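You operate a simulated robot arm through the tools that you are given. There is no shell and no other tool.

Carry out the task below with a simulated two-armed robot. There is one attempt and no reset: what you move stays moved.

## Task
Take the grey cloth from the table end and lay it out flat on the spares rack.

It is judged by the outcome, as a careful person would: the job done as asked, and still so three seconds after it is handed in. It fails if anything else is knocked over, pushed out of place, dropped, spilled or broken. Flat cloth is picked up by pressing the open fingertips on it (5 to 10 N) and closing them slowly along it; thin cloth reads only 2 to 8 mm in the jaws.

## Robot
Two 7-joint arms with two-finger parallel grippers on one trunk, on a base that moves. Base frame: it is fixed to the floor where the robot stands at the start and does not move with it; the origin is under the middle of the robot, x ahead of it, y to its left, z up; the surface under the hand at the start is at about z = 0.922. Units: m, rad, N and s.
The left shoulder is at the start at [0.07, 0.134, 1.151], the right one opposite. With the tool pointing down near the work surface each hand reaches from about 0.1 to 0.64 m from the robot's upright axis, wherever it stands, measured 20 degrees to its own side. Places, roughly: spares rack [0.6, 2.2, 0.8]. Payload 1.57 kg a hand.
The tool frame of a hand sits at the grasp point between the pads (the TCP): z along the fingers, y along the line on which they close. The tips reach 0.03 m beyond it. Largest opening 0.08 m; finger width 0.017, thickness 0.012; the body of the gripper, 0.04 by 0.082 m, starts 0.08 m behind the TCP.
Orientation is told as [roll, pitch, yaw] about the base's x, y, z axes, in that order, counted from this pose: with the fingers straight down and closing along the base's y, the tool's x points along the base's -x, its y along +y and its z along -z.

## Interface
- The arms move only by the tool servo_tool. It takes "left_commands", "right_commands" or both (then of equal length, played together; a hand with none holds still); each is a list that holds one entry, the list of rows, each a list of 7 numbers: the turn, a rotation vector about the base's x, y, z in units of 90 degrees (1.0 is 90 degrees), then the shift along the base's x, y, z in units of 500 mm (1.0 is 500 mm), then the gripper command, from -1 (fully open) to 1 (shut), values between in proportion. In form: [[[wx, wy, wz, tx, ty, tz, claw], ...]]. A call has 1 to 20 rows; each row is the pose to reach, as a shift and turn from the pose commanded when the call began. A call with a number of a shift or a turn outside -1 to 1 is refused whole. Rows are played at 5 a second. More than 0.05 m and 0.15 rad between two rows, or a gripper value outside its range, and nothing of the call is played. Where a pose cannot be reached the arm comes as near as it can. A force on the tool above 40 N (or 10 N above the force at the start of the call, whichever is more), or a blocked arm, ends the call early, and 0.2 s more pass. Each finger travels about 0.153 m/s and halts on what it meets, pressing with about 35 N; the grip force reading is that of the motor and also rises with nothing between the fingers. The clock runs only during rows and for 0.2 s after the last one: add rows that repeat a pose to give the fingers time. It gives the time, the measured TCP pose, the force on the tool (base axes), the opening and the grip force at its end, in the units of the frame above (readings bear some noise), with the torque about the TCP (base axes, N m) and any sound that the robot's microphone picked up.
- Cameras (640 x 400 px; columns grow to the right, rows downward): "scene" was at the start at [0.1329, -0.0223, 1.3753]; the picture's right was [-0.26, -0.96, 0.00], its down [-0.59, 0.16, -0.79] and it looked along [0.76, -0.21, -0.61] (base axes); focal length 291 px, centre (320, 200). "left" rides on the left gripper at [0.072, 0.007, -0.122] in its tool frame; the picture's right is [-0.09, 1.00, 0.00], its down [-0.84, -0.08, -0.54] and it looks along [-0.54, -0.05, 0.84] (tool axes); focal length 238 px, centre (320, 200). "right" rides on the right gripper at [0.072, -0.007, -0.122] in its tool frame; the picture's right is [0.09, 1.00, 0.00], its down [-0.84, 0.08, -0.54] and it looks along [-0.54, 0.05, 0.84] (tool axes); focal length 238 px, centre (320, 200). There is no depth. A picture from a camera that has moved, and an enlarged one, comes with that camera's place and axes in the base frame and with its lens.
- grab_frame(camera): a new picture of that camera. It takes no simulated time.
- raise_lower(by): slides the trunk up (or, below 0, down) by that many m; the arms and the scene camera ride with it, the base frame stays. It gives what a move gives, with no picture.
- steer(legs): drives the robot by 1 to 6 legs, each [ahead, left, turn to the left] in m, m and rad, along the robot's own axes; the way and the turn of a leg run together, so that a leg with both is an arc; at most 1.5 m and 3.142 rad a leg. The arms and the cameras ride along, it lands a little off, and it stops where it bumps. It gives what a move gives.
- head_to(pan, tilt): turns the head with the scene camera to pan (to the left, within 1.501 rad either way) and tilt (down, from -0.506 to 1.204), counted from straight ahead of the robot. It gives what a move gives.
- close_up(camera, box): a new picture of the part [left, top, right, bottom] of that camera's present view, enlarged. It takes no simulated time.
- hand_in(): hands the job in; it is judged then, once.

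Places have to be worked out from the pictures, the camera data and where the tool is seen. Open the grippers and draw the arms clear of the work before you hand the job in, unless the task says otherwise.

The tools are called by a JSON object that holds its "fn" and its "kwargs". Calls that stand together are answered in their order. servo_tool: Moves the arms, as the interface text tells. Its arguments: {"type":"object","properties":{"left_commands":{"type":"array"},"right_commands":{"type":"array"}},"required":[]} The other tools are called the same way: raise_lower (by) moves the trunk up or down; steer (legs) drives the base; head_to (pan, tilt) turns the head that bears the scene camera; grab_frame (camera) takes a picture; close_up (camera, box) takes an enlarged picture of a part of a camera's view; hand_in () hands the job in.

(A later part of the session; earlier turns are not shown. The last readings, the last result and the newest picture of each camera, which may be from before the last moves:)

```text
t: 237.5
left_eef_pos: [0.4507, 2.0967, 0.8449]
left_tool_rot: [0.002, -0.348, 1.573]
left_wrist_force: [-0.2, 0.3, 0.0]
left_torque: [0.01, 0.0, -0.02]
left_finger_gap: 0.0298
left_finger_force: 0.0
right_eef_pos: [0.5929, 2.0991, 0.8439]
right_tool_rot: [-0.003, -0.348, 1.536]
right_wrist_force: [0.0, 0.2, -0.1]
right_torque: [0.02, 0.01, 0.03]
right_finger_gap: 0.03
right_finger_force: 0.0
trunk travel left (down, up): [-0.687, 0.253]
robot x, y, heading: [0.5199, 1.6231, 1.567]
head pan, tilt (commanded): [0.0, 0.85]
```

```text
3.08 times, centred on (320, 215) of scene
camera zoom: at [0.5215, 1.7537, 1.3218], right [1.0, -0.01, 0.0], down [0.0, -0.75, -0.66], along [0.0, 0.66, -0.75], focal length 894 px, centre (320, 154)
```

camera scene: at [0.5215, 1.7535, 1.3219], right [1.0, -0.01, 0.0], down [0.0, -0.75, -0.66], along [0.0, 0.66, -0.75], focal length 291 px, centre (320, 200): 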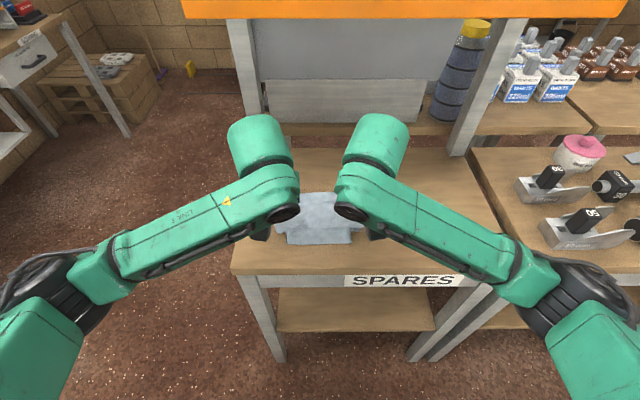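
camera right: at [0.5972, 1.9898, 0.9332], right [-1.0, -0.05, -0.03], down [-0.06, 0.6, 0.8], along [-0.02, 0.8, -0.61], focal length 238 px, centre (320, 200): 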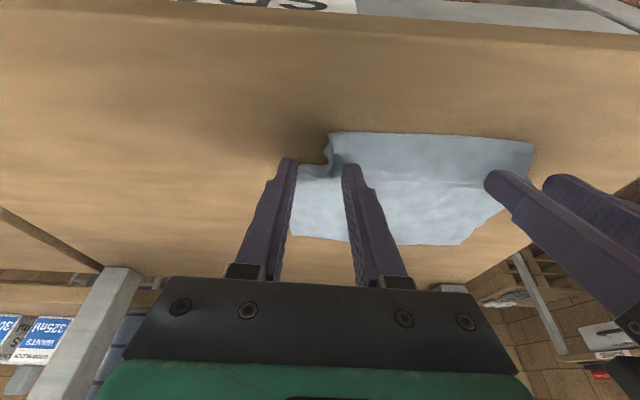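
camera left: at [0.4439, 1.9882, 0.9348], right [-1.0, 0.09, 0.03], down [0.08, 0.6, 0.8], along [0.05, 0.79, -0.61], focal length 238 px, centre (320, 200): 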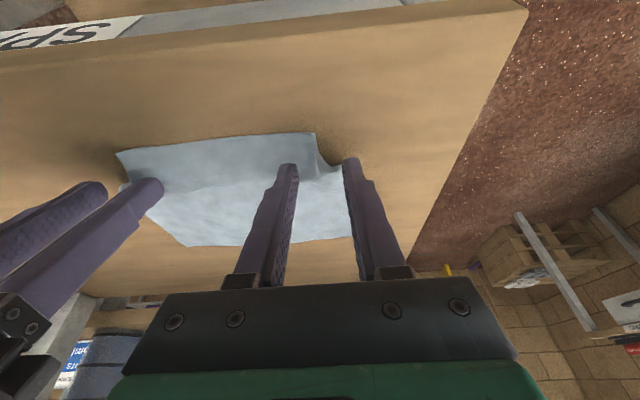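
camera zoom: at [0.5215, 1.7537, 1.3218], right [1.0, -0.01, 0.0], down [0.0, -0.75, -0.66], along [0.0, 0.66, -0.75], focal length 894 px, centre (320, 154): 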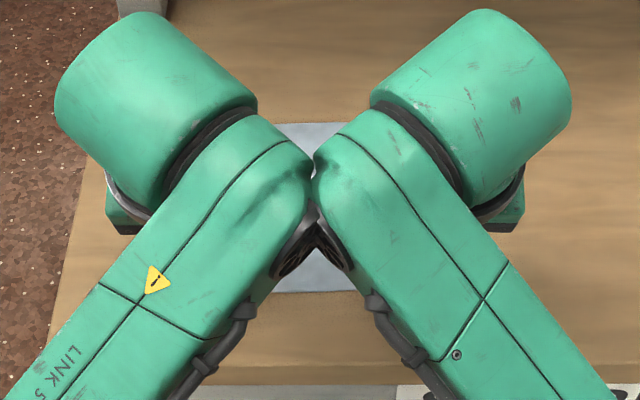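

The wrists touch at this spacing, so I widen the hands (left x 0.445, right x 0.600) and open the jaws to 3.8 cm so that the inner fingers stay over the strip's ends, then lower to contact.

{"fn": "servo_tool", "kwargs": {"left_commands": [[[0, 0, 0, -0.01, 0, 0, 0.05], [0, 0, 0, -0.02, 0, 0, 0.05], [0, 0, 0, -0.02, 0, -0.01, 0.05], [0, 0, 0, -0.02, 0, -0.018, 0.05], [0, 0, 0, -0.02, 0, -0.018, 0.05]]], "right_commands": [[[0, 0, 0, 0.016, 0, 0, 0.05], [0, 0, 0, 0.032, 0, 0, 0.05], [0, 0, 0, 0.032, 0, -0.01, 0.05], [0, 0, 0, 0.032, 0, -0.018, 0.05], [0, 0, 0, 0.032, 0, -0.018, 0.05]]]}}

{"fn": "grab_frame", "kwargs": {"camera": "left"}}

{"fn": "grab_frame", "kwargs": {"camera": "right"}}

```text
t: 238.7
left_eef_pos: [0.4454, 2.0953, 0.8332]
left_tool_rot: [0.001, -0.345, 1.561]
left_wrist_force: [-0.1, 0.8, 1.0]
left_torque: [0.0, 0.0, 0.03]
left_finger_gap: 0.0382
left_finger_force: 0.1
right_eef_pos: [0.6005, 2.0945, 0.8343]
right_tool_rot: [-0.002, -0.345, 1.561]
right_wrist_force: [0.1, -0.6, -0.4]
right_torque: [-0.03, -0.02, -0.01]
right_finger_gap: 0.0382
right_finger_force: 0.0
trunk travel left (down, up): [-0.687, 0.253]
robot x, y, heading: [0.52, 1.6236, 1.562]
head pan, tilt (commanded): [0.0, 0.85]
```

```text
taken
camera left: at [0.4371, 1.9874, 0.9246], right [-0.99, 0.1, 0.03], down [0.08, 0.6, 0.79], along [0.06, 0.79, -0.61], focal length 238 px, centre (320, 200)
```

left: 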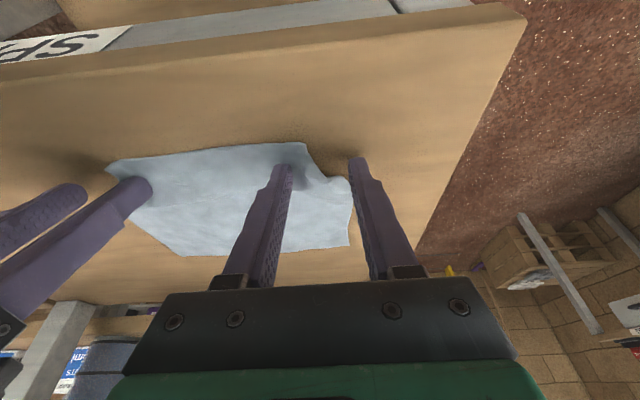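

```text
taken
camera right: at [0.6064, 1.9865, 0.9236], right [-1.0, -0.08, -0.03], down [-0.07, 0.6, 0.79], along [-0.04, 0.79, -0.61], focal length 238 px, centre (320, 200)
```

right: 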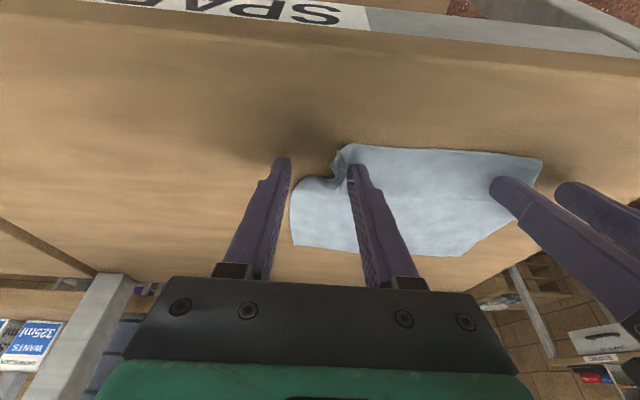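

The inner fingers rest on the strip's ends. I press about 1 mm more and drag gently toward the robot by 3 cm to pull the tuck out.

{"fn": "servo_tool", "kwargs": {"left_commands": [[[0, 0, 0, 0, 0, -0.002, 0.05], [0, 0, 0, 0, 0, -0.0026, 0.05], [0, 0, 0, 0, 0, -0.0026, 0.05]]], "right_commands": [[[0, 0, 0, 0, 0, -0.003, 0.05], [0, 0, 0, 0, 0, -0.004, 0.05], [0, 0, 0, 0, 0, -0.004, 0.05]]]}}

```text
t: 239.5
left_eef_pos: [0.4455, 2.0955, 0.8323]
left_tool_rot: [0.0, -0.346, 1.562]
left_wrist_force: [0.5, 0.1, 0.4]
left_torque: [-0.01, 0.0, 0.01]
left_finger_gap: 0.0381
left_finger_force: 0.0
right_eef_pos: [0.5988, 2.096, 0.8322]
right_tool_rot: [-0.001, -0.346, 1.561]
right_wrist_force: [-0.9, -0.1, 0.6]
right_torque: [-0.01, 0.03, 0.0]
right_finger_gap: 0.0383
right_finger_force: 0.0
trunk travel left (down, up): [-0.687, 0.253]
robot x, y, heading: [0.5199, 1.6234, 1.566]
head pan, tilt (commanded): [0.0, 0.85]
```

Not yet pressing; I go down another 1.2 mm.

{"fn": "servo_tool", "kwargs": {"left_commands": [[[0, 0, 0, 0, 0, -0.0014, 0.05], [0, 0, 0, 0, 0, -0.0024, 0.05], [0, 0, 0, 0, 0, -0.0024, 0.05]]], "right_commands": [[[0, 0, 0, 0, 0, -0.0014, 0.05], [0, 0, 0, 0, 0, -0.0024, 0.05], [0, 0, 0, 0, 0, -0.0024, 0.05]]]}}

```text
t: 240.3
left_eef_pos: [0.4451, 2.0951, 0.8321]
left_tool_rot: [0.0, -0.348, 1.563]
left_wrist_force: [0.2, 1.5, 3.1]
left_torque: [0.07, -0.06, 0.03]
left_finger_gap: 0.0381
left_finger_force: 0.1
right_eef_pos: [0.6007, 2.0945, 0.832]
right_tool_rot: [-0.002, -0.351, 1.564]
right_wrist_force: [-1.5, 1.7, 6.2]
right_torque: [0.06, 0.16, -0.05]
right_finger_gap: 0.0383
right_finger_force: 0.0
trunk travel left (down, up): [-0.687, 0.253]
robot x, y, heading: [0.5196, 1.6281, 1.566]
head pan, tilt (commanded): [0.0, 0.85]
```

Left 3.1 N, right 6.2 N: enough to drag. I pull both back 2.5 cm toward the robot in small steps, with the left pressed slightly more.

{"fn": "servo_tool", "kwargs": {"left_commands": [[[0, 0, 0, 0, -0.004, -0.0008, 0.05], [0, 0, 0, 0, -0.01, -0.0008, 0.05], [0, 0, 0, 0, -0.016, -0.0008, 0.05], [0, 0, 0, 0, -0.022, -0.0008, 0.05], [0, 0, 0, 0, -0.028, -0.0008, 0.05], [0, 0, 0, 0, -0.034, -0.0008, 0.05], [0, 0, 0, 0, -0.042, -0.0008, 0.05], [0, 0, 0, 0, -0.05, -0.0008, 0.05], [0, 0, 0, 0, -0.05, -0.0008, 0.05]]], "right_commands": [[[0, 0, 0, 0, -0.004, 0, 0.05], [0, 0, 0, 0, -0.01, 0, 0.05], [0, 0, 0, 0, -0.016, 0, 0.05], [0, 0, 0, 0, -0.022, 0, 0.05], [0, 0, 0, 0, -0.028, 0, 0.05], [0, 0, 0, 0, -0.034, 0, 0.05], [0, 0, 0, 0, -0.042, 0, 0.05], [0, 0, 0, 0, -0.05, 0, 0.05], [0, 0, 0, 0, -0.05, 0, 0.05]]]}}

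{"fn": "grab_frame", "kwargs": {"camera": "left"}}

{"fn": "grab_frame", "kwargs": {"camera": "right"}}

{"fn": "close_up", "kwargs": {"camera": "scene", "box": [240, 150, 400, 280]}}

```text
t: 242.3
left_eef_pos: [0.4442, 2.07, 0.8314]
left_tool_rot: [0.001, -0.348, 1.562]
left_wrist_force: [-0.5, 3.4, 10.6]
left_torque: [0.13, -0.23, 0.09]
left_finger_gap: 0.0377
left_finger_force: 0.1
right_eef_pos: [0.6002, 2.0704, 0.8321]
right_tool_rot: [-0.001, -0.347, 1.562]
right_wrist_force: [0.0, 0.3, 4.6]
right_torque: [0.05, 0.1, -0.05]
right_finger_gap: 0.0381
right_finger_force: 0.0
trunk travel left (down, up): [-0.687, 0.253]
robot x, y, heading: [0.519, 1.6277, 1.562]
head pan, tilt (commanded): [0.0, 0.85]
```

```text
taken
camera left: at [0.4373, 1.9612, 0.9224], right [-0.99, 0.1, 0.03], down [0.08, 0.6, 0.79], along [0.06, 0.79, -0.61], focal length 238 px, centre (320, 200)
```

left: 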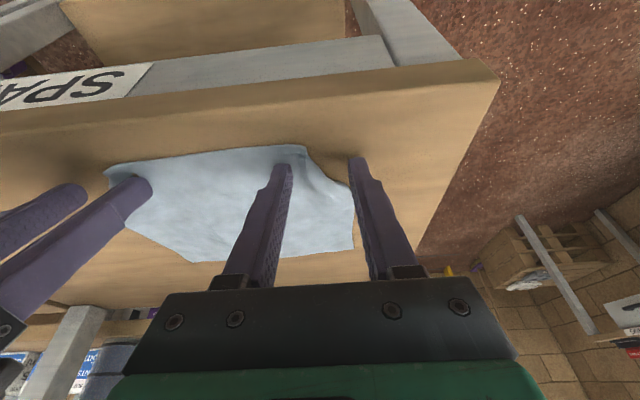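

```text
taken
camera right: at [0.6063, 1.9606, 0.9217], right [-1.0, -0.08, -0.03], down [-0.07, 0.6, 0.79], along [-0.04, 0.79, -0.61], focal length 238 px, centre (320, 200)
```

right: 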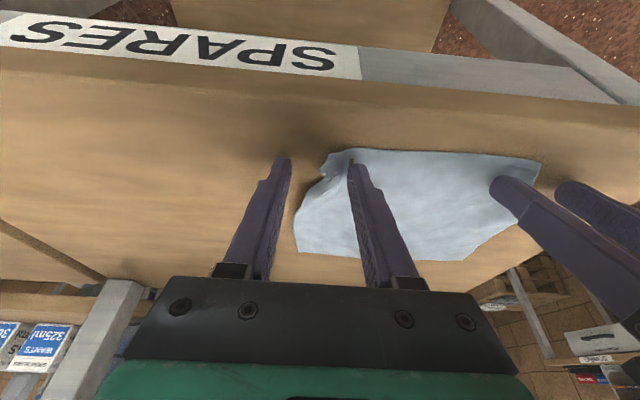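

```text
3.08 times, centred on (320, 215) of scene
camera zoom: at [0.5216, 1.7525, 1.322], right [1.0, -0.01, 0.0], down [0.0, -0.75, -0.66], along [0.0, 0.66, -0.75], focal length 894 px, centre (320, 154)
```

zoom: 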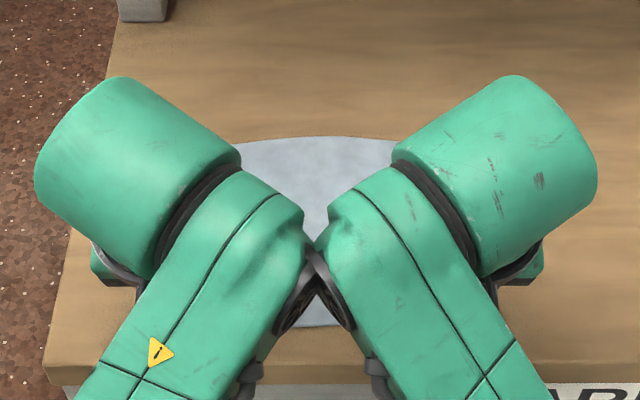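

The tuck is coming out: the depth is now about 0.16 m and the far edge moved less than 1 cm. I lift the hands clear and look at the cloth from above.

{"fn": "servo_tool", "kwargs": {"left_commands": [[[0, 0, 0, 0, 0, 0.01, 0.05], [0, 0, 0, 0, 0, 0.04, 0.05], [0, 0, 0, -0.02, 0, 0.08, 0.05], [0, 0, 0, -0.06, 0, 0.12, 0.05], [0, 0, 0, -0.12, 0, 0.16, 0.05], [0, 0, 0, -0.18, 0, 0.2, 0.05], [0, 0, 0, -0.22, 0, 0.24, 0.05], [0, 0, 0, -0.22, 0, 0.24, 0.05]]], "right_commands": [[[0, 0, 0, 0, 0, 0.01, 0.05], [0, 0, 0, 0, 0, 0.04, 0.05], [0, 0, 0, 0.02, 0, 0.08, 0.05], [0, 0, 0, 0.06, 0, 0.12, 0.05], [0, 0, 0, 0.12, 0, 0.16, 0.05], [0, 0, 0, 0.18, 0, 0.2, 0.05], [0, 0, 0, 0.22, 0, 0.24, 0.05], [0, 0, 0, 0.22, 0, 0.24, 0.05]]]}}

{"fn": "grab_frame", "kwargs": {"camera": "scene"}}

{"fn": "close_up", "kwargs": {"camera": "scene", "box": [260, 180, 380, 270]}}

```text
t: 243.3
left_eef_pos: [0.3645, 2.0695, 0.8643]
left_tool_rot: [0.192, -0.322, 1.541]
left_wrist_force: [-0.6, 0.3, 0.7]
left_torque: [0.01, 0.02, 0.02]
left_finger_gap: 0.0378
left_finger_force: 0.0
right_eef_pos: [0.6906, 2.0695, 0.8629]
right_tool_rot: [-0.223, -0.325, 1.59]
right_wrist_force: [0.5, -0.2, -0.2]
right_torque: [-0.03, 0.03, -0.03]
right_finger_gap: 0.0381
right_finger_force: 0.0
trunk travel left (down, up): [-0.687, 0.253]
robot x, y, heading: [0.5226, 1.6285, 1.568]
head pan, tilt (commanded): [0.0, 0.85]
stopped in row 4 (right hand): the arm was blocked; the commanded pose is now the measured one
```

```text
taken
camera scene: at [0.5209, 1.7546, 1.3217], right [1.0, -0.01, 0.0], down [0.0, -0.75, -0.66], along [0.0, 0.66, -0.75], focal length 291 px, centre (320, 200)
```

scene: 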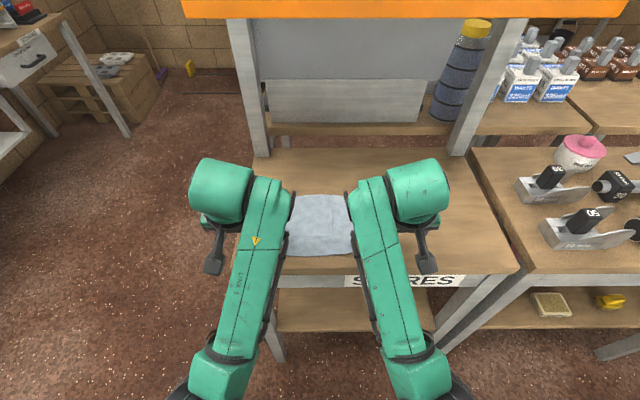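

```text
4.44 times, centred on (320, 225) of scene
camera zoom: at [0.5209, 1.7546, 1.3217], right [1.0, -0.01, 0.0], down [0.0, -0.75, -0.66], along [0.0, 0.66, -0.75], focal length 1291 px, centre (320, 89)
```

zoom: 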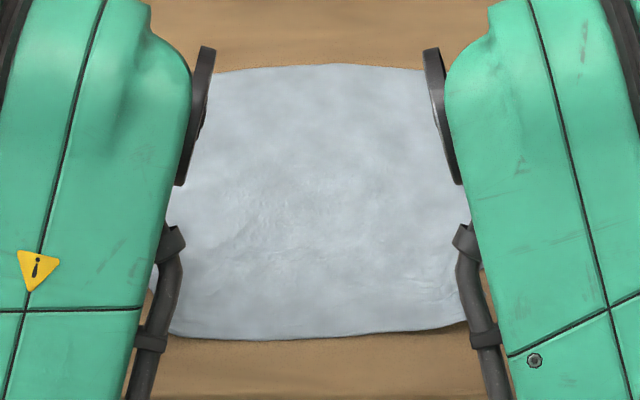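

The tuck is out and the near edge now looks straight and wide. The elbows have swung inside again, so rather than move the arms here I back the base straight away, hands clear beside the cloth, and look.

{"fn": "steer", "kwargs": {"legs": [[-0.3, 0, 0]]}}

{"fn": "head_to", "kwargs": {"pan": 0.0, "tilt": 0.75}}

{"fn": "grab_frame", "kwargs": {"camera": "scene"}}

```text
t: 245.4
left_eef_pos: [0.3625, 1.7679, 0.8645]
left_tool_rot: [0.192, -0.323, 1.539]
left_wrist_force: [0.0, -0.8, -0.6]
left_torque: [0.03, 0.02, -0.03]
left_finger_gap: 0.038
left_finger_force: 0.1
right_eef_pos: [0.6876, 1.7675, 0.8638]
right_tool_rot: [-0.222, -0.322, 1.591]
right_wrist_force: [0.2, 0.0, -0.1]
right_torque: [0.03, -0.02, -0.02]
right_finger_gap: 0.038
right_finger_force: 0.1
trunk travel left (down, up): [-0.687, 0.253]
robot x, y, heading: [0.5204, 1.3237, 1.565]
head pan, tilt (commanded): [0.0, 0.85]
```

```text
t: 246.0
left_eef_pos: [0.3617, 1.7669, 0.8637]
left_tool_rot: [0.194, -0.322, 1.538]
left_wrist_force: [0.1, -0.1, 0.7]
left_torque: [-0.01, -0.01, 0.0]
left_finger_gap: 0.0383
left_finger_force: 0.1
right_eef_pos: [0.6878, 1.7676, 0.8623]
right_tool_rot: [-0.221, -0.324, 1.592]
right_wrist_force: [-0.4, 0.5, 0.1]
right_torque: [-0.02, -0.01, -0.04]
right_finger_gap: 0.0381
right_finger_force: 0.1
trunk travel left (down, up): [-0.687, 0.253]
robot x, y, heading: [0.5205, 1.3202, 1.567]
head pan, tilt (commanded): [0.0, 0.75]
```

```text
taken
camera scene: at [0.52, 1.4571, 1.3298], right [1.0, 0.0, 0.0], down [0.0, -0.68, -0.73], along [0.0, 0.73, -0.68], focal length 291 px, centre (320, 200)
```

scene: 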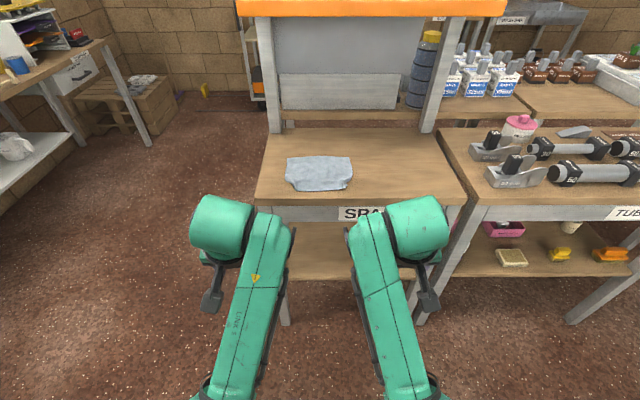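

The cloth looks much better now. I zoom in on it.

{"fn": "close_up", "kwargs": {"camera": "scene", "box": [275, 140, 365, 200]}}

{"fn": "close_up", "kwargs": {"camera": "scene", "box": [240, 110, 480, 220]}}

```text
6.67 times, centred on (320, 170) of scene
camera zoom: at [0.52, 1.4571, 1.3298], right [1.0, 0.0, 0.0], down [0.0, -0.68, -0.73], along [0.0, 0.73, -0.68], focal length 1937 px, centre (320, 400)
```

zoom: 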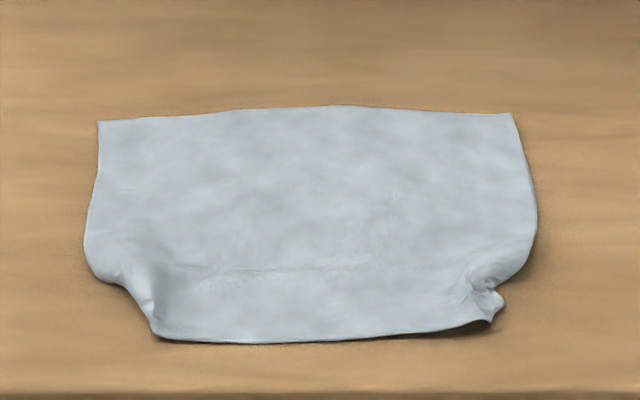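

```text
2.67 times, centred on (360, 165) of scene
camera zoom: at [0.52, 1.4571, 1.3298], right [1.0, 0.0, 0.0], down [0.0, -0.68, -0.73], along [0.0, 0.73, -0.68], focal length 775 px, centre (213, 293)
```

zoom: 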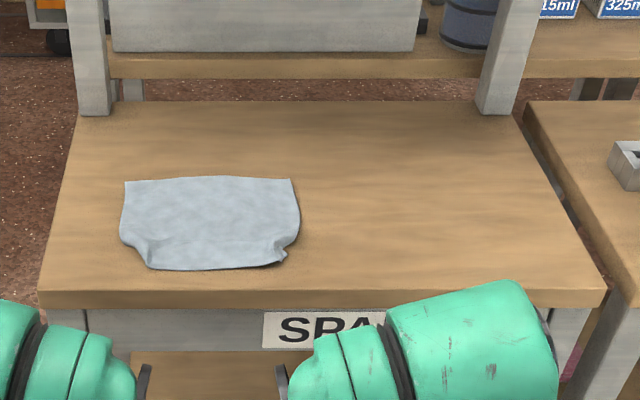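

Now only the two near corners are still folded under. My plan: slide the cloth so that the near strip overhangs the rack's front edge and the corners drop free, then drag it back by its far part so it pulls flat over the edge. First I restore the elbow‑out posture as before: stretch forward with fingers down.

{"fn": "servo_tool", "kwargs": {"left_commands": [[[-0.021, -0.012, 0, -0.001, 0.036, 0.021, 0], [-0.042, -0.023, 0, -0.002, 0.071, 0.043, 0], [-0.063, -0.035, 0, -0.003, 0.107, 0.064, 0], [-0.084, -0.047, 0, -0.004, 0.142, 0.085, 0], [-0.105, -0.059, 0, -0.005, 0.178, 0.107, 0], [-0.125, -0.07, 0, -0.006, 0.214, 0.128, 0], [-0.146, -0.082, 0, -0.007, 0.249, 0.149, 0], [-0.167, -0.094, -0.001, -0.008, 0.285, 0.17, 0], [-0.188, -0.105, -0.001, -0.009, 0.32, 0.192, 0], [-0.209, -0.117, -0.001, -0.01, 0.356, 0.213, 0], [-0.209, -0.117, -0.001, -0.01, 0.356, 0.213, 0]]], "right_commands": [[[-0.021, 0.014, 0.001, -0.001, 0.035, 0.022, 0], [-0.042, 0.027, 0.001, -0.002, 0.069, 0.043, 0], [-0.063, 0.041, 0.002, -0.003, 0.104, 0.065, 0], [-0.084, 0.054, 0.003, -0.004, 0.138, 0.086, 0], [-0.105, 0.068, 0.004, -0.005, 0.173, 0.108, 0], [-0.125, 0.082, 0.004, -0.006, 0.207, 0.129, 0], [-0.146, 0.095, 0.005, -0.007, 0.242, 0.151, 0], [-0.167, 0.109, 0.006, -0.008, 0.276, 0.172, 0], [-0.188, 0.122, 0.006, -0.009, 0.311, 0.194, 0], [-0.209, 0.136, 0.007, -0.01, 0.345, 0.215, 0], [-0.209, 0.136, 0.007, -0.01, 0.345, 0.215, 0]]]}}

{"fn": "grab_frame", "kwargs": {"camera": "scene"}}

```text
t: 246.8
left_eef_pos: [0.3063, 1.8109, 0.8869]
left_tool_rot: [0.274, -0.244, 1.583]
left_wrist_force: [-0.1, 0.8, 0.5]
left_torque: [-0.01, -0.03, 0.01]
left_finger_gap: 0.04
left_finger_force: 0.1
right_eef_pos: [0.7324, 1.8095, 0.886]
right_tool_rot: [-0.277, -0.245, 1.553]
right_wrist_force: [-0.2, -0.2, -0.3]
right_torque: [0.02, -0.02, 0.04]
right_finger_gap: 0.0403
right_finger_force: 0.0
trunk travel left (down, up): [-0.687, 0.253]
robot x, y, heading: [0.519, 1.3254, 1.563]
head pan, tilt (commanded): [0.0, 0.75]
stopped in row 3 (left hand): the arm was blocked; the commanded pose is now the measured one
```

```text
taken
camera scene: at [0.5201, 1.4579, 1.3298], right [1.0, 0.0, 0.0], down [0.0, -0.68, -0.73], along [0.0, 0.73, -0.68], focal length 291 px, centre (320, 200)
```

scene: 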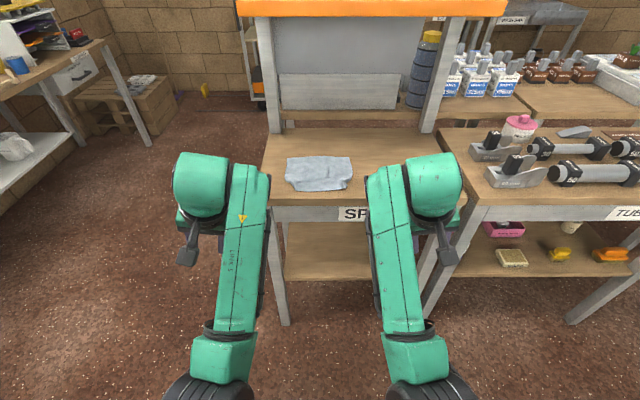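

Raising pushed the elbows against the chest. As before, I move the hands straight forward first without raising, after backing off another 10 cm.

{"fn": "steer", "kwargs": {"legs": [[-0.1, 0, 0]]}}

{"fn": "servo_tool", "kwargs": {"left_commands": [[[0, 0, 0, 0, 0.04, 0, 0], [0, 0, 0, 0, 0.08, 0, 0], [0, 0, 0, 0.01, 0.12, 0, 0], [0, 0, 0, 0.02, 0.16, 0, 0], [0, 0, 0, 0.03, 0.2, 0, 0], [0, 0, 0, 0.03, 0.2, 0, 0]]], "right_commands": [[[0, 0, 0, 0, 0.04, 0, 0], [0, 0, 0, 0, 0.08, 0, 0], [0, 0, 0, -0.01, 0.12, 0, 0], [0, 0, 0, -0.02, 0.16, 0, 0], [0, 0, 0, -0.03, 0.2, 0, 0], [0, 0, 0, -0.03, 0.2, 0, 0]]]}}

{"fn": "grab_frame", "kwargs": {"camera": "scene"}}

```text
t: 247.9
left_eef_pos: [0.3061, 1.7094, 0.8877]
left_tool_rot: [0.276, -0.243, 1.584]
left_wrist_force: [-0.3, -1.1, -0.7]
left_torque: [0.01, 0.03, 0.0]
left_finger_gap: 0.0399
left_finger_force: 0.0
right_eef_pos: [0.7318, 1.7091, 0.8867]
right_tool_rot: [-0.277, -0.244, 1.553]
right_wrist_force: [-0.7, 0.8, 0.5]
right_torque: [0.04, 0.0, -0.01]
right_finger_gap: 0.0401
right_finger_force: 0.0
trunk travel left (down, up): [-0.687, 0.253]
robot x, y, heading: [0.5176, 1.2201, 1.565]
head pan, tilt (commanded): [0.0, 0.75]
```

```text
t: 249.3
left_eef_pos: [0.3206, 1.81, 0.8896]
left_tool_rot: [0.275, -0.246, 1.585]
left_wrist_force: [-0.5, 0.5, 0.2]
left_torque: [0.0, 0.04, -0.01]
left_finger_gap: 0.0402
left_finger_force: 0.1
right_eef_pos: [0.7175, 1.8088, 0.8855]
right_tool_rot: [-0.274, -0.246, 1.553]
right_wrist_force: [-0.4, -0.5, 0.5]
right_torque: [-0.01, 0.05, 0.0]
right_finger_gap: 0.0399
right_finger_force: 0.0
trunk travel left (down, up): [-0.687, 0.253]
robot x, y, heading: [0.5219, 1.2202, 1.57]
head pan, tilt (commanded): [0.0, 0.75]
```

```text
taken
camera scene: at [0.5195, 1.3562, 1.3299], right [1.0, 0.0, 0.0], down [0.0, -0.68, -0.73], along [0.0, 0.73, -0.68], focal length 291 px, centre (320, 200)
```

scene: 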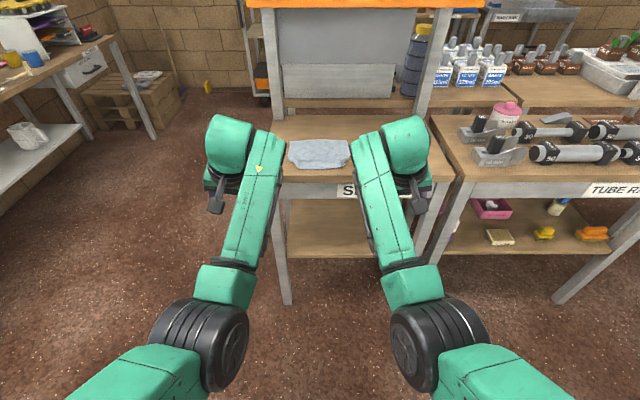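

Stretched forward freely. Now I turn the fingers straight down and raise a little, at nearly full reach.

{"fn": "servo_tool", "kwargs": {"left_commands": [[[-0.026, -0.03, -0.006, 0.012, 0.01, 0.027, 0], [-0.051, -0.059, -0.011, 0.024, 0.02, 0.053, 0], [-0.077, -0.089, -0.017, 0.037, 0.03, 0.08, 0], [-0.103, -0.118, -0.022, 0.049, 0.04, 0.107, 0], [-0.128, -0.148, -0.028, 0.061, 0.05, 0.133, 0], [-0.154, -0.177, -0.033, 0.073, 0.06, 0.16, 0], [-0.154, -0.177, -0.033, 0.073, 0.06, 0.16, 0]]], "right_commands": [[[-0.026, 0.03, 0.005, -0.012, 0.01, 0.027, 0], [-0.051, 0.059, 0.01, -0.023, 0.02, 0.053, 0], [-0.077, 0.089, 0.016, -0.035, 0.03, 0.08, 0], [-0.102, 0.118, 0.021, -0.046, 0.04, 0.107, 0], [-0.128, 0.148, 0.026, -0.058, 0.05, 0.133, 0], [-0.1535, 0.177, 0.031, -0.069, 0.06, 0.16, 0], [-0.1535, 0.177, 0.031, -0.069, 0.06, 0.16, 0]]]}}

{"fn": "grab_frame", "kwargs": {"camera": "scene"}}

```text
t: 250.9
left_eef_pos: [0.3656, 1.8435, 0.9682]
left_tool_rot: [0.024, -0.056, 1.53]
left_wrist_force: [0.6, 0.4, -0.4]
left_torque: [0.01, 0.0, 0.0]
left_finger_gap: 0.0403
left_finger_force: 0.1
left hand out of reach, approached as far as the arm can: row 6
right_eef_pos: [0.6771, 1.8455, 0.9726]
right_tool_rot: [-0.027, -0.079, 1.598]
right_wrist_force: [0.3, 0.3, -0.3]
right_torque: [0.01, 0.03, 0.02]
right_finger_gap: 0.0403
right_finger_force: 0.1
right hand out of reach, approached as far as the arm can: row 6
trunk travel left (down, up): [-0.687, 0.253]
robot x, y, heading: [0.5214, 1.2231, 1.564]
head pan, tilt (commanded): [0.0, 0.75]
```

```text
taken
camera scene: at [0.5194, 1.3574, 1.3297], right [1.0, 0.0, 0.0], down [0.0, -0.68, -0.73], along [0.0, 0.73, -0.68], focal length 291 px, centre (320, 200)
```

scene: 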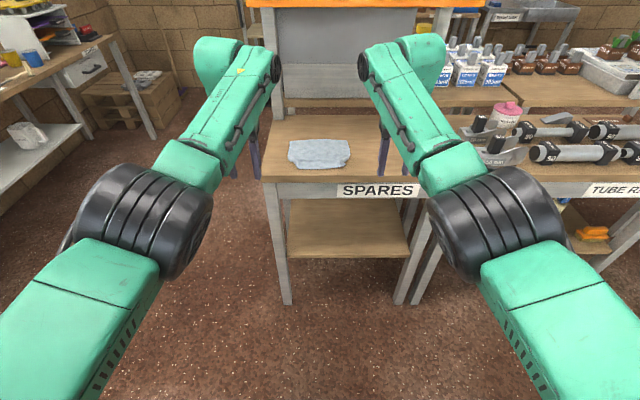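

The same state as before, elbows below and arms straight. I move both hands inward and slightly back to roll the elbows outside.

{"fn": "servo_tool", "kwargs": {"left_commands": [[[-0.006, -0.003, 0.004, 0.03, -0.01, -0.01, 0], [-0.012, -0.005, 0.008, 0.06, -0.02, -0.02, 0], [-0.018, -0.008, 0.012, 0.09, -0.03, -0.03, 0], [-0.024, -0.01, 0.016, 0.11, -0.05, -0.04, 0], [-0.03, -0.013, 0.02, 0.12, -0.08, -0.04, 0], [-0.036, -0.015, 0.022, 0.12, -0.11, -0.04, 0], [-0.036, -0.015, 0.022, 0.12, -0.11, -0.04, 0]]], "right_commands": [[[-0.008, 0.003, -0.003, -0.03, -0.01, -0.01, 0], [-0.016, 0.006, -0.006, -0.06, -0.02, -0.02, 0], [-0.025, 0.009, -0.01, -0.09, -0.03, -0.03, 0], [-0.033, 0.011, -0.013, -0.11, -0.05, -0.04, 0], [-0.041, 0.014, -0.016, -0.12, -0.08, -0.04, 0], [-0.05, 0.017, -0.019, -0.12, -0.11, -0.04, 0], [-0.05, 0.017, -0.019, -0.12, -0.11, -0.04, 0]]]}}

{"fn": "grab_frame", "kwargs": {"camera": "scene"}}

```text
t: 252.5
left_eef_pos: [0.415, 1.7836, 0.9469]
left_tool_rot: [-0.025, 0.059, 1.601]
left_wrist_force: [-0.2, 0.8, -0.1]
left_torque: [-0.03, 0.03, 0.03]
left_finger_gap: 0.0398
left_finger_force: 0.1
right_eef_pos: [0.6229, 1.7837, 0.9462]
right_tool_rot: [0.026, 0.08, 1.54]
right_wrist_force: [0.1, -0.6, -0.2]
right_torque: [-0.01, 0.0, 0.0]
right_finger_gap: 0.0399
right_finger_force: 0.0
right hand out of reach, approached as far as the arm can: row 1
trunk travel left (down, up): [-0.687, 0.253]
robot x, y, heading: [0.518, 1.2261, 1.568]
head pan, tilt (commanded): [0.0, 0.75]
```

```text
taken
camera scene: at [0.5197, 1.3575, 1.3297], right [1.0, 0.0, 0.0], down [0.0, -0.68, -0.73], along [0.0, 0.73, -0.68], focal length 291 px, centre (320, 200)
```

scene: 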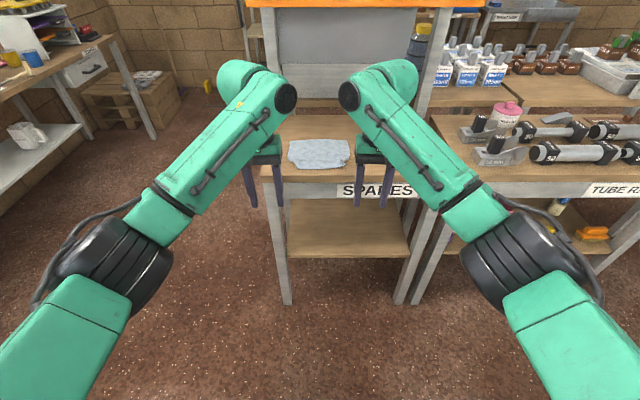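

Both elbows are outside and in reach. I square the hands, lean them back 20°, space them 17 cm apart, and then drive forward to the rack.

{"fn": "servo_tool", "kwargs": {"left_commands": [[[0.043, 0.003, -0.003, 0.007, -0.013, 0, 0], [0.087, 0.005, -0.006, 0.013, -0.025, 0, 0], [0.13, 0.008, -0.01, 0.02, -0.038, 0, 0], [0.173, 0.011, -0.013, 0.027, -0.05, 0, 0], [0.217, 0.013, -0.016, 0.033, -0.063, 0, 0], [0.26, 0.016, -0.019, 0.04, -0.075, 0, 0], [0.26, 0.016, -0.019, 0.04, -0.075, 0, 0]]], "right_commands": [[[0.045, -0.003, 0.003, -0.006, -0.013, 0, 0], [0.091, -0.006, 0.006, -0.012, -0.025, 0, 0], [0.137, -0.008, 0.01, -0.018, -0.038, 0, 0], [0.182, -0.011, 0.013, -0.024, -0.05, 0, 0], [0.228, -0.014, 0.016, -0.03, -0.063, 0, 0], [0.273, -0.0166, 0.019, -0.036, -0.075, 0, 0], [0.273, -0.0166, 0.019, -0.036, -0.075, 0, 0]]]}}

{"fn": "grab_frame", "kwargs": {"camera": "scene"}}

```text
t: 254.1
left_eef_pos: [0.4369, 1.7474, 0.9475]
left_tool_rot: [-0.005, -0.354, 1.567]
left_wrist_force: [-0.3, 0.1, -0.1]
left_torque: [-0.01, -0.02, -0.01]
left_finger_gap: 0.0401
left_finger_force: 0.1
right_eef_pos: [0.6043, 1.7463, 0.9449]
right_tool_rot: [0.007, -0.35, 1.573]
right_wrist_force: [-0.1, -1.3, -0.6]
right_torque: [-0.03, 0.02, 0.0]
right_finger_gap: 0.0398
right_finger_force: 0.1
trunk travel left (down, up): [-0.687, 0.253]
robot x, y, heading: [0.5193, 1.2208, 1.567]
head pan, tilt (commanded): [0.0, 0.75]
```

```text
taken
camera scene: at [0.5196, 1.3573, 1.3298], right [1.0, 0.0, 0.0], down [0.0, -0.68, -0.73], along [0.0, 0.73, -0.68], focal length 291 px, centre (320, 200)
```

scene: 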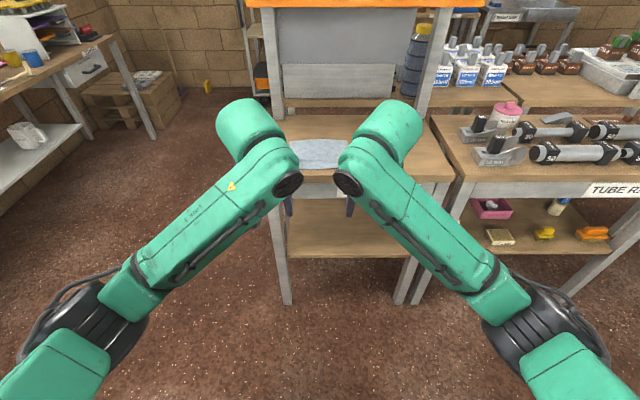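

Both hands are ready. I drive forward to bring the closed fingertips over the cloth's side margins, at height.

{"fn": "steer", "kwargs": {"legs": [[0.35, 0, 0]]}}

{"fn": "servo_tool", "kwargs": {"left_commands": [[[0, 0, 0, 0.002, 0.01, -0.04, 1], [0, 0, 0, 0.004, 0.02, -0.08, 1], [0, 0, 0, 0.006, 0.03, -0.12, 1], [0, 0, 0, 0.006, 0.04, -0.16, 1], [0, 0, 0, 0.006, 0.04, -0.2, 1], [0, 0, 0, 0.006, 0.04, -0.2, 1]]], "right_commands": [[[0, 0, 0, -0.002, 0.01, -0.04, 1], [0, 0, 0, -0.004, 0.02, -0.08, 1], [0, 0, 0, -0.006, 0.03, -0.12, 1], [0, 0, 0, -0.008, 0.04, -0.16, 1], [0, 0, 0, -0.008, 0.04, -0.2, 1], [0, 0, 0, -0.008, 0.04, -0.2, 1]]]}}

{"fn": "grab_frame", "kwargs": {"camera": "left"}}

{"fn": "grab_frame", "kwargs": {"camera": "right"}}

{"fn": "grab_frame", "kwargs": {"camera": "scene"}}

```text
t: 256.4
left_eef_pos: [0.4431, 2.0992, 0.9479]
left_tool_rot: [-0.005, -0.353, 1.561]
left_wrist_force: [-0.8, 0.6, -0.1]
left_torque: [0.02, 0.0, -0.02]
left_finger_gap: 0.0401
left_finger_force: 0.1
right_eef_pos: [0.609, 2.0975, 0.9461]
right_tool_rot: [0.008, -0.349, 1.567]
right_wrist_force: [-0.3, 0.3, 0.6]
right_torque: [0.02, 0.02, 0.05]
right_finger_gap: 0.04
right_finger_force: 0.0
trunk travel left (down, up): [-0.687, 0.253]
robot x, y, heading: [0.5194, 1.5733, 1.557]
head pan, tilt (commanded): [0.0, 0.75]
```

```text
t: 257.8
left_eef_pos: [0.4457, 2.1183, 0.8466]
left_tool_rot: [-0.004, -0.351, 1.562]
left_wrist_force: [-0.5, -0.1, 0.5]
left_torque: [0.0, 0.01, -0.01]
left_finger_gap: 0.0
left_finger_force: 21.4
right_eef_pos: [0.6053, 2.1194, 0.8447]
right_tool_rot: [0.005, -0.352, 1.565]
right_wrist_force: [-0.1, 0.5, -1.0]
right_torque: [0.0, 0.0, -0.04]
right_finger_gap: 0.0
right_finger_force: 21.5
trunk travel left (down, up): [-0.687, 0.253]
robot x, y, heading: [0.5221, 1.5753, 1.56]
head pan, tilt (commanded): [0.0, 0.75]
```

```text
taken
camera left: at [0.4364, 2.0095, 0.9369], right [-0.99, 0.1, 0.03], down [0.08, 0.6, 0.8], along [0.06, 0.8, -0.6], focal length 238 px, centre (320, 200)
```

left: 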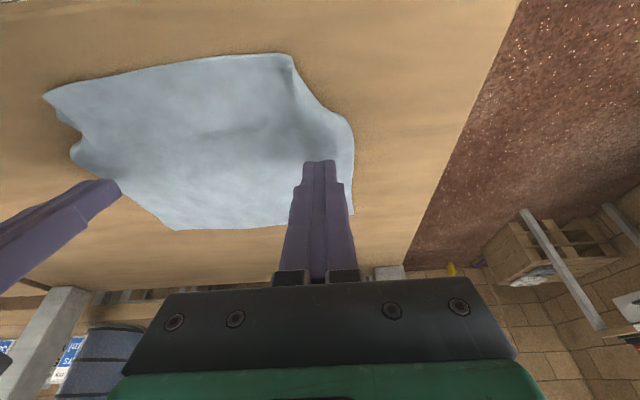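

```text
taken
camera right: at [0.6143, 2.0097, 0.9343], right [-1.0, -0.08, -0.03], down [-0.07, 0.6, 0.8], along [-0.05, 0.8, -0.6], focal length 238 px, centre (320, 200)
```

right: 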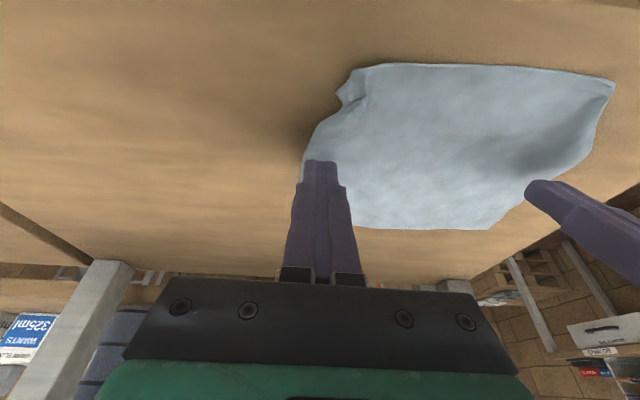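

```text
taken
camera scene: at [0.5229, 1.7085, 1.3298], right [1.0, -0.01, 0.0], down [-0.01, -0.68, -0.73], along [0.01, 0.73, -0.68], focal length 291 px, centre (320, 200)
```

scene: 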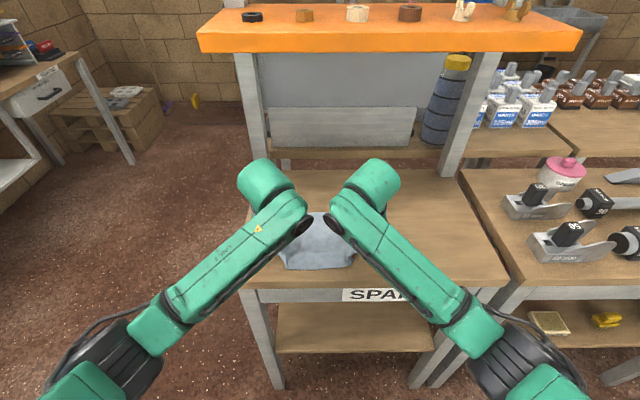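

The hand cameras show both near corners folded diagonally underneath. The closed fingertips are over the side margins at y≈2.13. I lower to press.

{"fn": "servo_tool", "kwargs": {"left_commands": [[[0, 0, 0, 0, 0, -0.014, 1], [0, 0, 0, 0, 0, -0.024, 1], [0, 0, 0, 0, 0, -0.027, 1], [0, 0, 0, 0, 0, -0.027, 1]]], "right_commands": [[[0, 0, 0, 0, 0, -0.012, 1], [0, 0, 0, 0, 0, -0.02, 1], [0, 0, 0, 0, 0, -0.024, 1], [0, 0, 0, 0, 0, -0.024, 1]]]}}

```text
t: 258.8
left_eef_pos: [0.446, 2.1181, 0.8334]
left_tool_rot: [-0.007, -0.352, 1.561]
left_wrist_force: [0.3, 1.1, -0.1]
left_torque: [0.02, -0.01, 0.0]
left_finger_gap: 0.0
left_finger_force: 21.9
right_eef_pos: [0.6073, 2.119, 0.8337]
right_tool_rot: [0.003, -0.35, 1.566]
right_wrist_force: [0.1, 0.8, 0.1]
right_torque: [0.02, 0.01, 0.0]
right_finger_gap: 0.0
right_finger_force: 21.3
trunk travel left (down, up): [-0.687, 0.253]
robot x, y, heading: [0.5181, 1.5727, 1.568]
head pan, tilt (commanded): [0.0, 0.75]
```

Just above contact. I press about 1.5 mm more.

{"fn": "servo_tool", "kwargs": {"left_commands": [[[0, 0, 0, 0, 0, -0.0016, 1], [0, 0, 0, 0, 0, -0.003, 1], [0, 0, 0, 0, 0, -0.003, 1]]], "right_commands": [[[0, 0, 0, 0, 0, -0.0016, 1], [0, 0, 0, 0, 0, -0.003, 1], [0, 0, 0, 0, 0, -0.003, 1]]]}}

```text
t: 259.6
left_eef_pos: [0.4459, 2.1183, 0.8327]
left_tool_rot: [-0.004, -0.354, 1.563]
left_wrist_force: [-0.1, 0.1, 0.4]
left_torque: [0.04, 0.0, -0.03]
left_finger_gap: 0.0
left_finger_force: 21.4
right_eef_pos: [0.6059, 2.1172, 0.831]
right_tool_rot: [0.006, -0.35, 1.566]
right_wrist_force: [1.2, 0.1, 2.4]
right_torque: [0.03, -0.05, 0.01]
right_finger_gap: 0.0001
right_finger_force: 21.6
trunk travel left (down, up): [-0.687, 0.253]
robot x, y, heading: [0.5221, 1.5788, 1.563]
head pan, tilt (commanded): [0.0, 0.75]
```

{"fn": "servo_tool", "kwargs": {"left_commands": [[[0, 0, 0, 0, 0, -0.0015, 1], [0, 0, 0, 0, 0, -0.0028, 1], [0, 0, 0, 0, 0, -0.0028, 1]]], "right_commands": [[[0, 0, 0, 0, 0, -0.0008, 1], [0, 0, 0, 0, 0, -0.0012, 1], [0, 0, 0, 0, 0, -0.0012, 1]]]}}

```text
t: 260.4
left_eef_pos: [0.4463, 2.1186, 0.8312]
left_tool_rot: [-0.007, -0.355, 1.564]
left_wrist_force: [-0.1, 0.6, 5.2]
left_torque: [0.0, 0.0, -0.02]
left_finger_gap: 0.0003
left_finger_force: 21.4
right_eef_pos: [0.6064, 2.1185, 0.8336]
right_tool_rot: [0.004, -0.353, 1.565]
right_wrist_force: [0.0, 1.4, 4.9]
right_torque: [0.05, 0.01, -0.01]
right_finger_gap: 0.0
right_finger_force: 21.1
trunk travel left (down, up): [-0.687, 0.253]
robot x, y, heading: [0.5243, 1.5777, 1.556]
head pan, tilt (commanded): [0.0, 0.75]
```

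Both press at about 5 N. I drag the cloth 7 cm toward the robot so that its near strip hangs over the rack's front edge.

{"fn": "servo_tool", "kwargs": {"left_commands": [[[0, 0, 0, 0, -0.006, -0.0008, 1], [0, 0, 0, 0, -0.018, -0.0008, 1], [0, 0, 0, 0, -0.03, -0.0008, 1], [0, 0, 0, 0, -0.042, -0.0008, 1], [0, 0, 0, 0, -0.054, -0.0008, 1], [0, 0, 0, 0, -0.066, -0.0008, 1], [0, 0, 0, 0, -0.078, -0.0008, 1], [0, 0, 0, 0, -0.09, -0.0008, 1], [0, 0, 0, 0, -0.102, -0.0008, 1], [0, 0, 0, 0, -0.114, -0.0008, 1], [0, 0, 0, 0, -0.126, -0.0008, 1], [0, 0, 0, 0, -0.138, -0.0008, 1], [0, 0, 0, 0, -0.138, -0.0008, 1]]], "right_commands": [[[0, 0, 0, 0, -0.006, -0.0008, 1], [0, 0, 0, 0, -0.018, -0.0008, 1], [0, 0, 0, 0, -0.03, -0.0008, 1], [0, 0, 0, 0, -0.042, -0.0008, 1], [0, 0, 0, 0, -0.054, -0.0008, 1], [0, 0, 0, 0, -0.066, -0.0008, 1], [0, 0, 0, 0, -0.078, -0.0008, 1], [0, 0, 0, 0, -0.09, -0.0008, 1], [0, 0, 0, 0, -0.102, -0.0008, 1], [0, 0, 0, 0, -0.114, -0.0008, 1], [0, 0, 0, 0, -0.126, -0.0008, 1], [0, 0, 0, 0, -0.138, -0.0008, 1], [0, 0, 0, 0, -0.138, -0.0008, 1]]]}}

{"fn": "grab_frame", "kwargs": {"camera": "left"}}

{"fn": "grab_frame", "kwargs": {"camera": "right"}}

{"fn": "grab_frame", "kwargs": {"camera": "scene"}}

```text
t: 263.2
left_eef_pos: [0.4473, 2.0488, 0.8327]
left_tool_rot: [-0.006, -0.354, 1.562]
left_wrist_force: [0.0, 3.3, 11.4]
left_torque: [0.16, 0.04, 0.02]
left_finger_gap: 0.0001
left_finger_force: 21.8
right_eef_pos: [0.607, 2.0465, 0.8312]
right_tool_rot: [0.005, -0.35, 1.566]
right_wrist_force: [0.1, 2.9, 10.0]
right_torque: [0.07, 0.0, 0.0]
right_finger_gap: 0.0
right_finger_force: 21.3
trunk travel left (down, up): [-0.687, 0.253]
robot x, y, heading: [0.5239, 1.5791, 1.564]
head pan, tilt (commanded): [0.0, 0.75]
```

```text
taken
camera left: at [0.4372, 1.9397, 0.9216], right [-0.99, 0.1, 0.03], down [0.08, 0.6, 0.8], along [0.06, 0.8, -0.6], focal length 238 px, centre (320, 200)
```

left: 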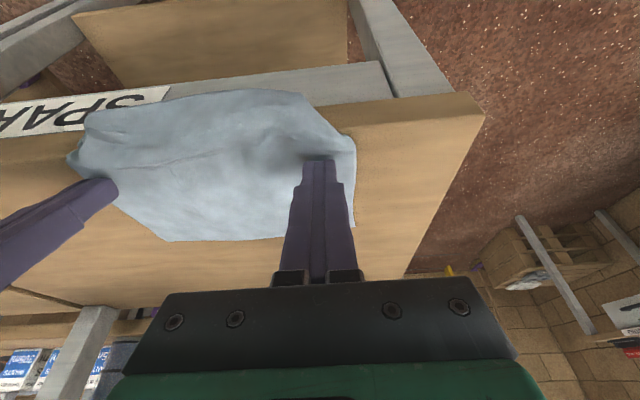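

```text
taken
camera right: at [0.6139, 1.9378, 0.9212], right [-1.0, -0.08, -0.03], down [-0.07, 0.6, 0.8], along [-0.05, 0.8, -0.6], focal length 238 px, centre (320, 200)
```

right: 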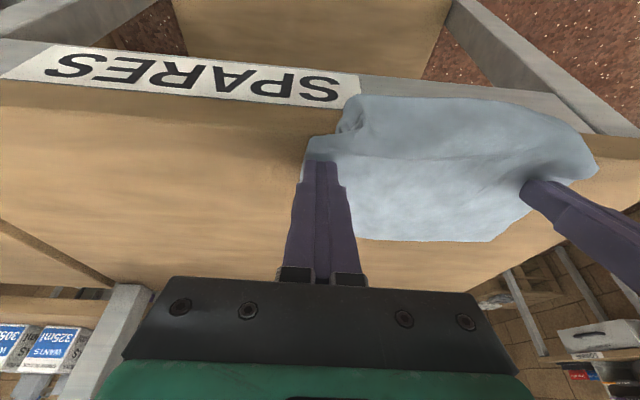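

```text
taken
camera scene: at [0.5227, 1.7062, 1.3301], right [1.0, -0.01, 0.0], down [-0.01, -0.68, -0.73], along [0.01, 0.73, -0.68], focal length 291 px, centre (320, 200)
```

scene: 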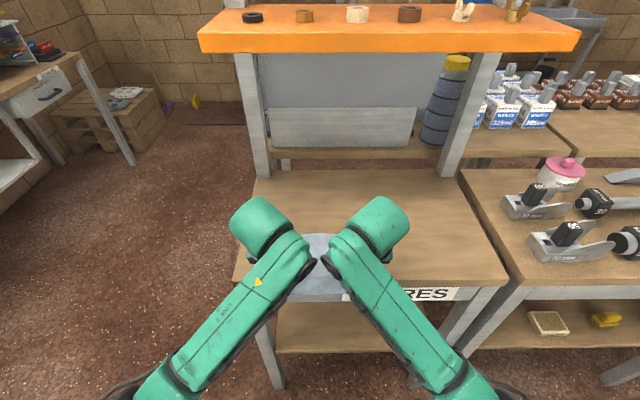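

The near strip now overhangs the front edge by about 3.5 cm. I lift the fingertips straight up and look at how the corners hang.

{"fn": "servo_tool", "kwargs": {"left_commands": [[[0, 0, 0, 0, 0, 0.01, 1], [0, 0, 0, 0, 0, 0.04, 1], [0, 0, 0, 0, 0, 0.06, 1], [0, 0, 0, 0, 0, 0.06, 1], [0, 0, 0, 0, 0, 0.06, 1]]], "right_commands": [[[0, 0, 0, 0, 0, 0.01, 1], [0, 0, 0, 0, 0, 0.04, 1], [0, 0, 0, 0, 0, 0.06, 1], [0, 0, 0, 0, 0, 0.06, 1], [0, 0, 0, 0, 0, 0.06, 1]]]}}

{"fn": "close_up", "kwargs": {"camera": "left", "box": [40, 40, 400, 280]}}

{"fn": "close_up", "kwargs": {"camera": "right", "box": [260, 40, 620, 280]}}

```text
t: 264.4
left_eef_pos: [0.4452, 2.0501, 0.8607]
left_tool_rot: [-0.007, -0.352, 1.559]
left_wrist_force: [0.1, 0.6, 0.0]
left_torque: [0.01, -0.01, 0.02]
left_finger_gap: 0.0002
left_finger_force: 21.6
right_eef_pos: [0.6067, 2.0495, 0.8604]
right_tool_rot: [0.005, -0.351, 1.565]
right_wrist_force: [0.1, 0.4, 1.0]
right_torque: [0.01, -0.02, -0.01]
right_finger_gap: 0.0
right_finger_force: 20.9
trunk travel left (down, up): [-0.687, 0.253]
robot x, y, heading: [0.5214, 1.5718, 1.565]
head pan, tilt (commanded): [0.0, 0.75]
```

```text
1.67 times, centred on (220, 160) of left
camera zoom: at [0.4368, 1.9412, 0.9509], right [-0.99, 0.1, 0.03], down [0.08, 0.6, 0.8], along [0.06, 0.8, -0.6], focal length 397 px, centre (487, 267)
```

zoom: 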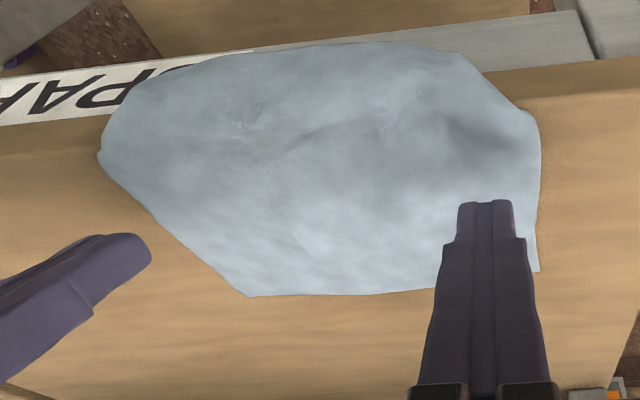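

```text
1.67 times, centred on (440, 160) of right
camera zoom: at [0.6146, 1.94, 0.9505], right [-1.0, -0.08, -0.03], down [-0.07, 0.6, 0.8], along [-0.05, 0.8, -0.6], focal length 397 px, centre (120, 267)
```

zoom: 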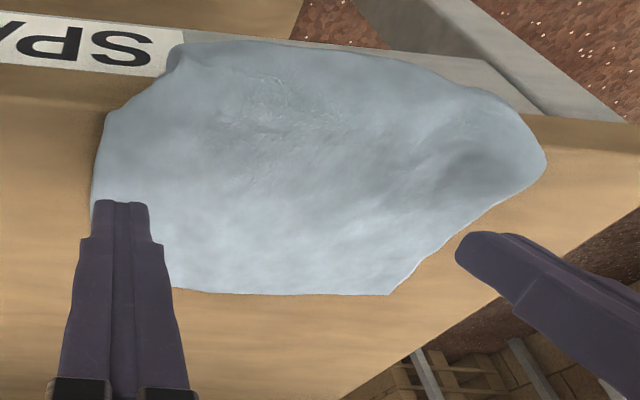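

The strip drapes over the edge but the corners are still partly tucked. I take one more bite: move 4 cm in, press, and drag another 4 cm so that more of the strip hangs down.

{"fn": "servo_tool", "kwargs": {"left_commands": [[[0, 0, 0, 0, 0.04, 0, 1], [0, 0, 0, 0, 0.08, -0.01, 1], [0, 0, 0, 0, 0.08, -0.04, 1], [0, 0, 0, 0, 0.08, -0.056, 1], [0, 0, 0, 0, 0.08, -0.0612, 1], [0, 0, 0, 0, 0.08, -0.0612, 1]]], "right_commands": [[[0, 0, 0, 0, 0.04, 0, 1], [0, 0, 0, 0, 0.08, -0.01, 1], [0, 0, 0, 0, 0.08, -0.04, 1], [0, 0, 0, 0, 0.08, -0.056, 1], [0, 0, 0, 0, 0.08, -0.0612, 1], [0, 0, 0, 0, 0.08, -0.0612, 1]]]}}

```text
t: 265.8
left_eef_pos: [0.4455, 2.0897, 0.8328]
left_tool_rot: [-0.007, -0.359, 1.561]
left_wrist_force: [0.6, 2.9, 11.0]
left_torque: [0.14, 0.01, -0.02]
left_finger_gap: 0.0002
left_finger_force: 20.9
right_eef_pos: [0.608, 2.0885, 0.8322]
right_tool_rot: [0.006, -0.354, 1.566]
right_wrist_force: [0.1, 1.2, 7.1]
right_torque: [0.05, -0.03, 0.0]
right_finger_gap: 0.0
right_finger_force: 21.4
trunk travel left (down, up): [-0.687, 0.253]
robot x, y, heading: [0.5238, 1.5725, 1.564]
head pan, tilt (commanded): [0.0, 0.75]
```

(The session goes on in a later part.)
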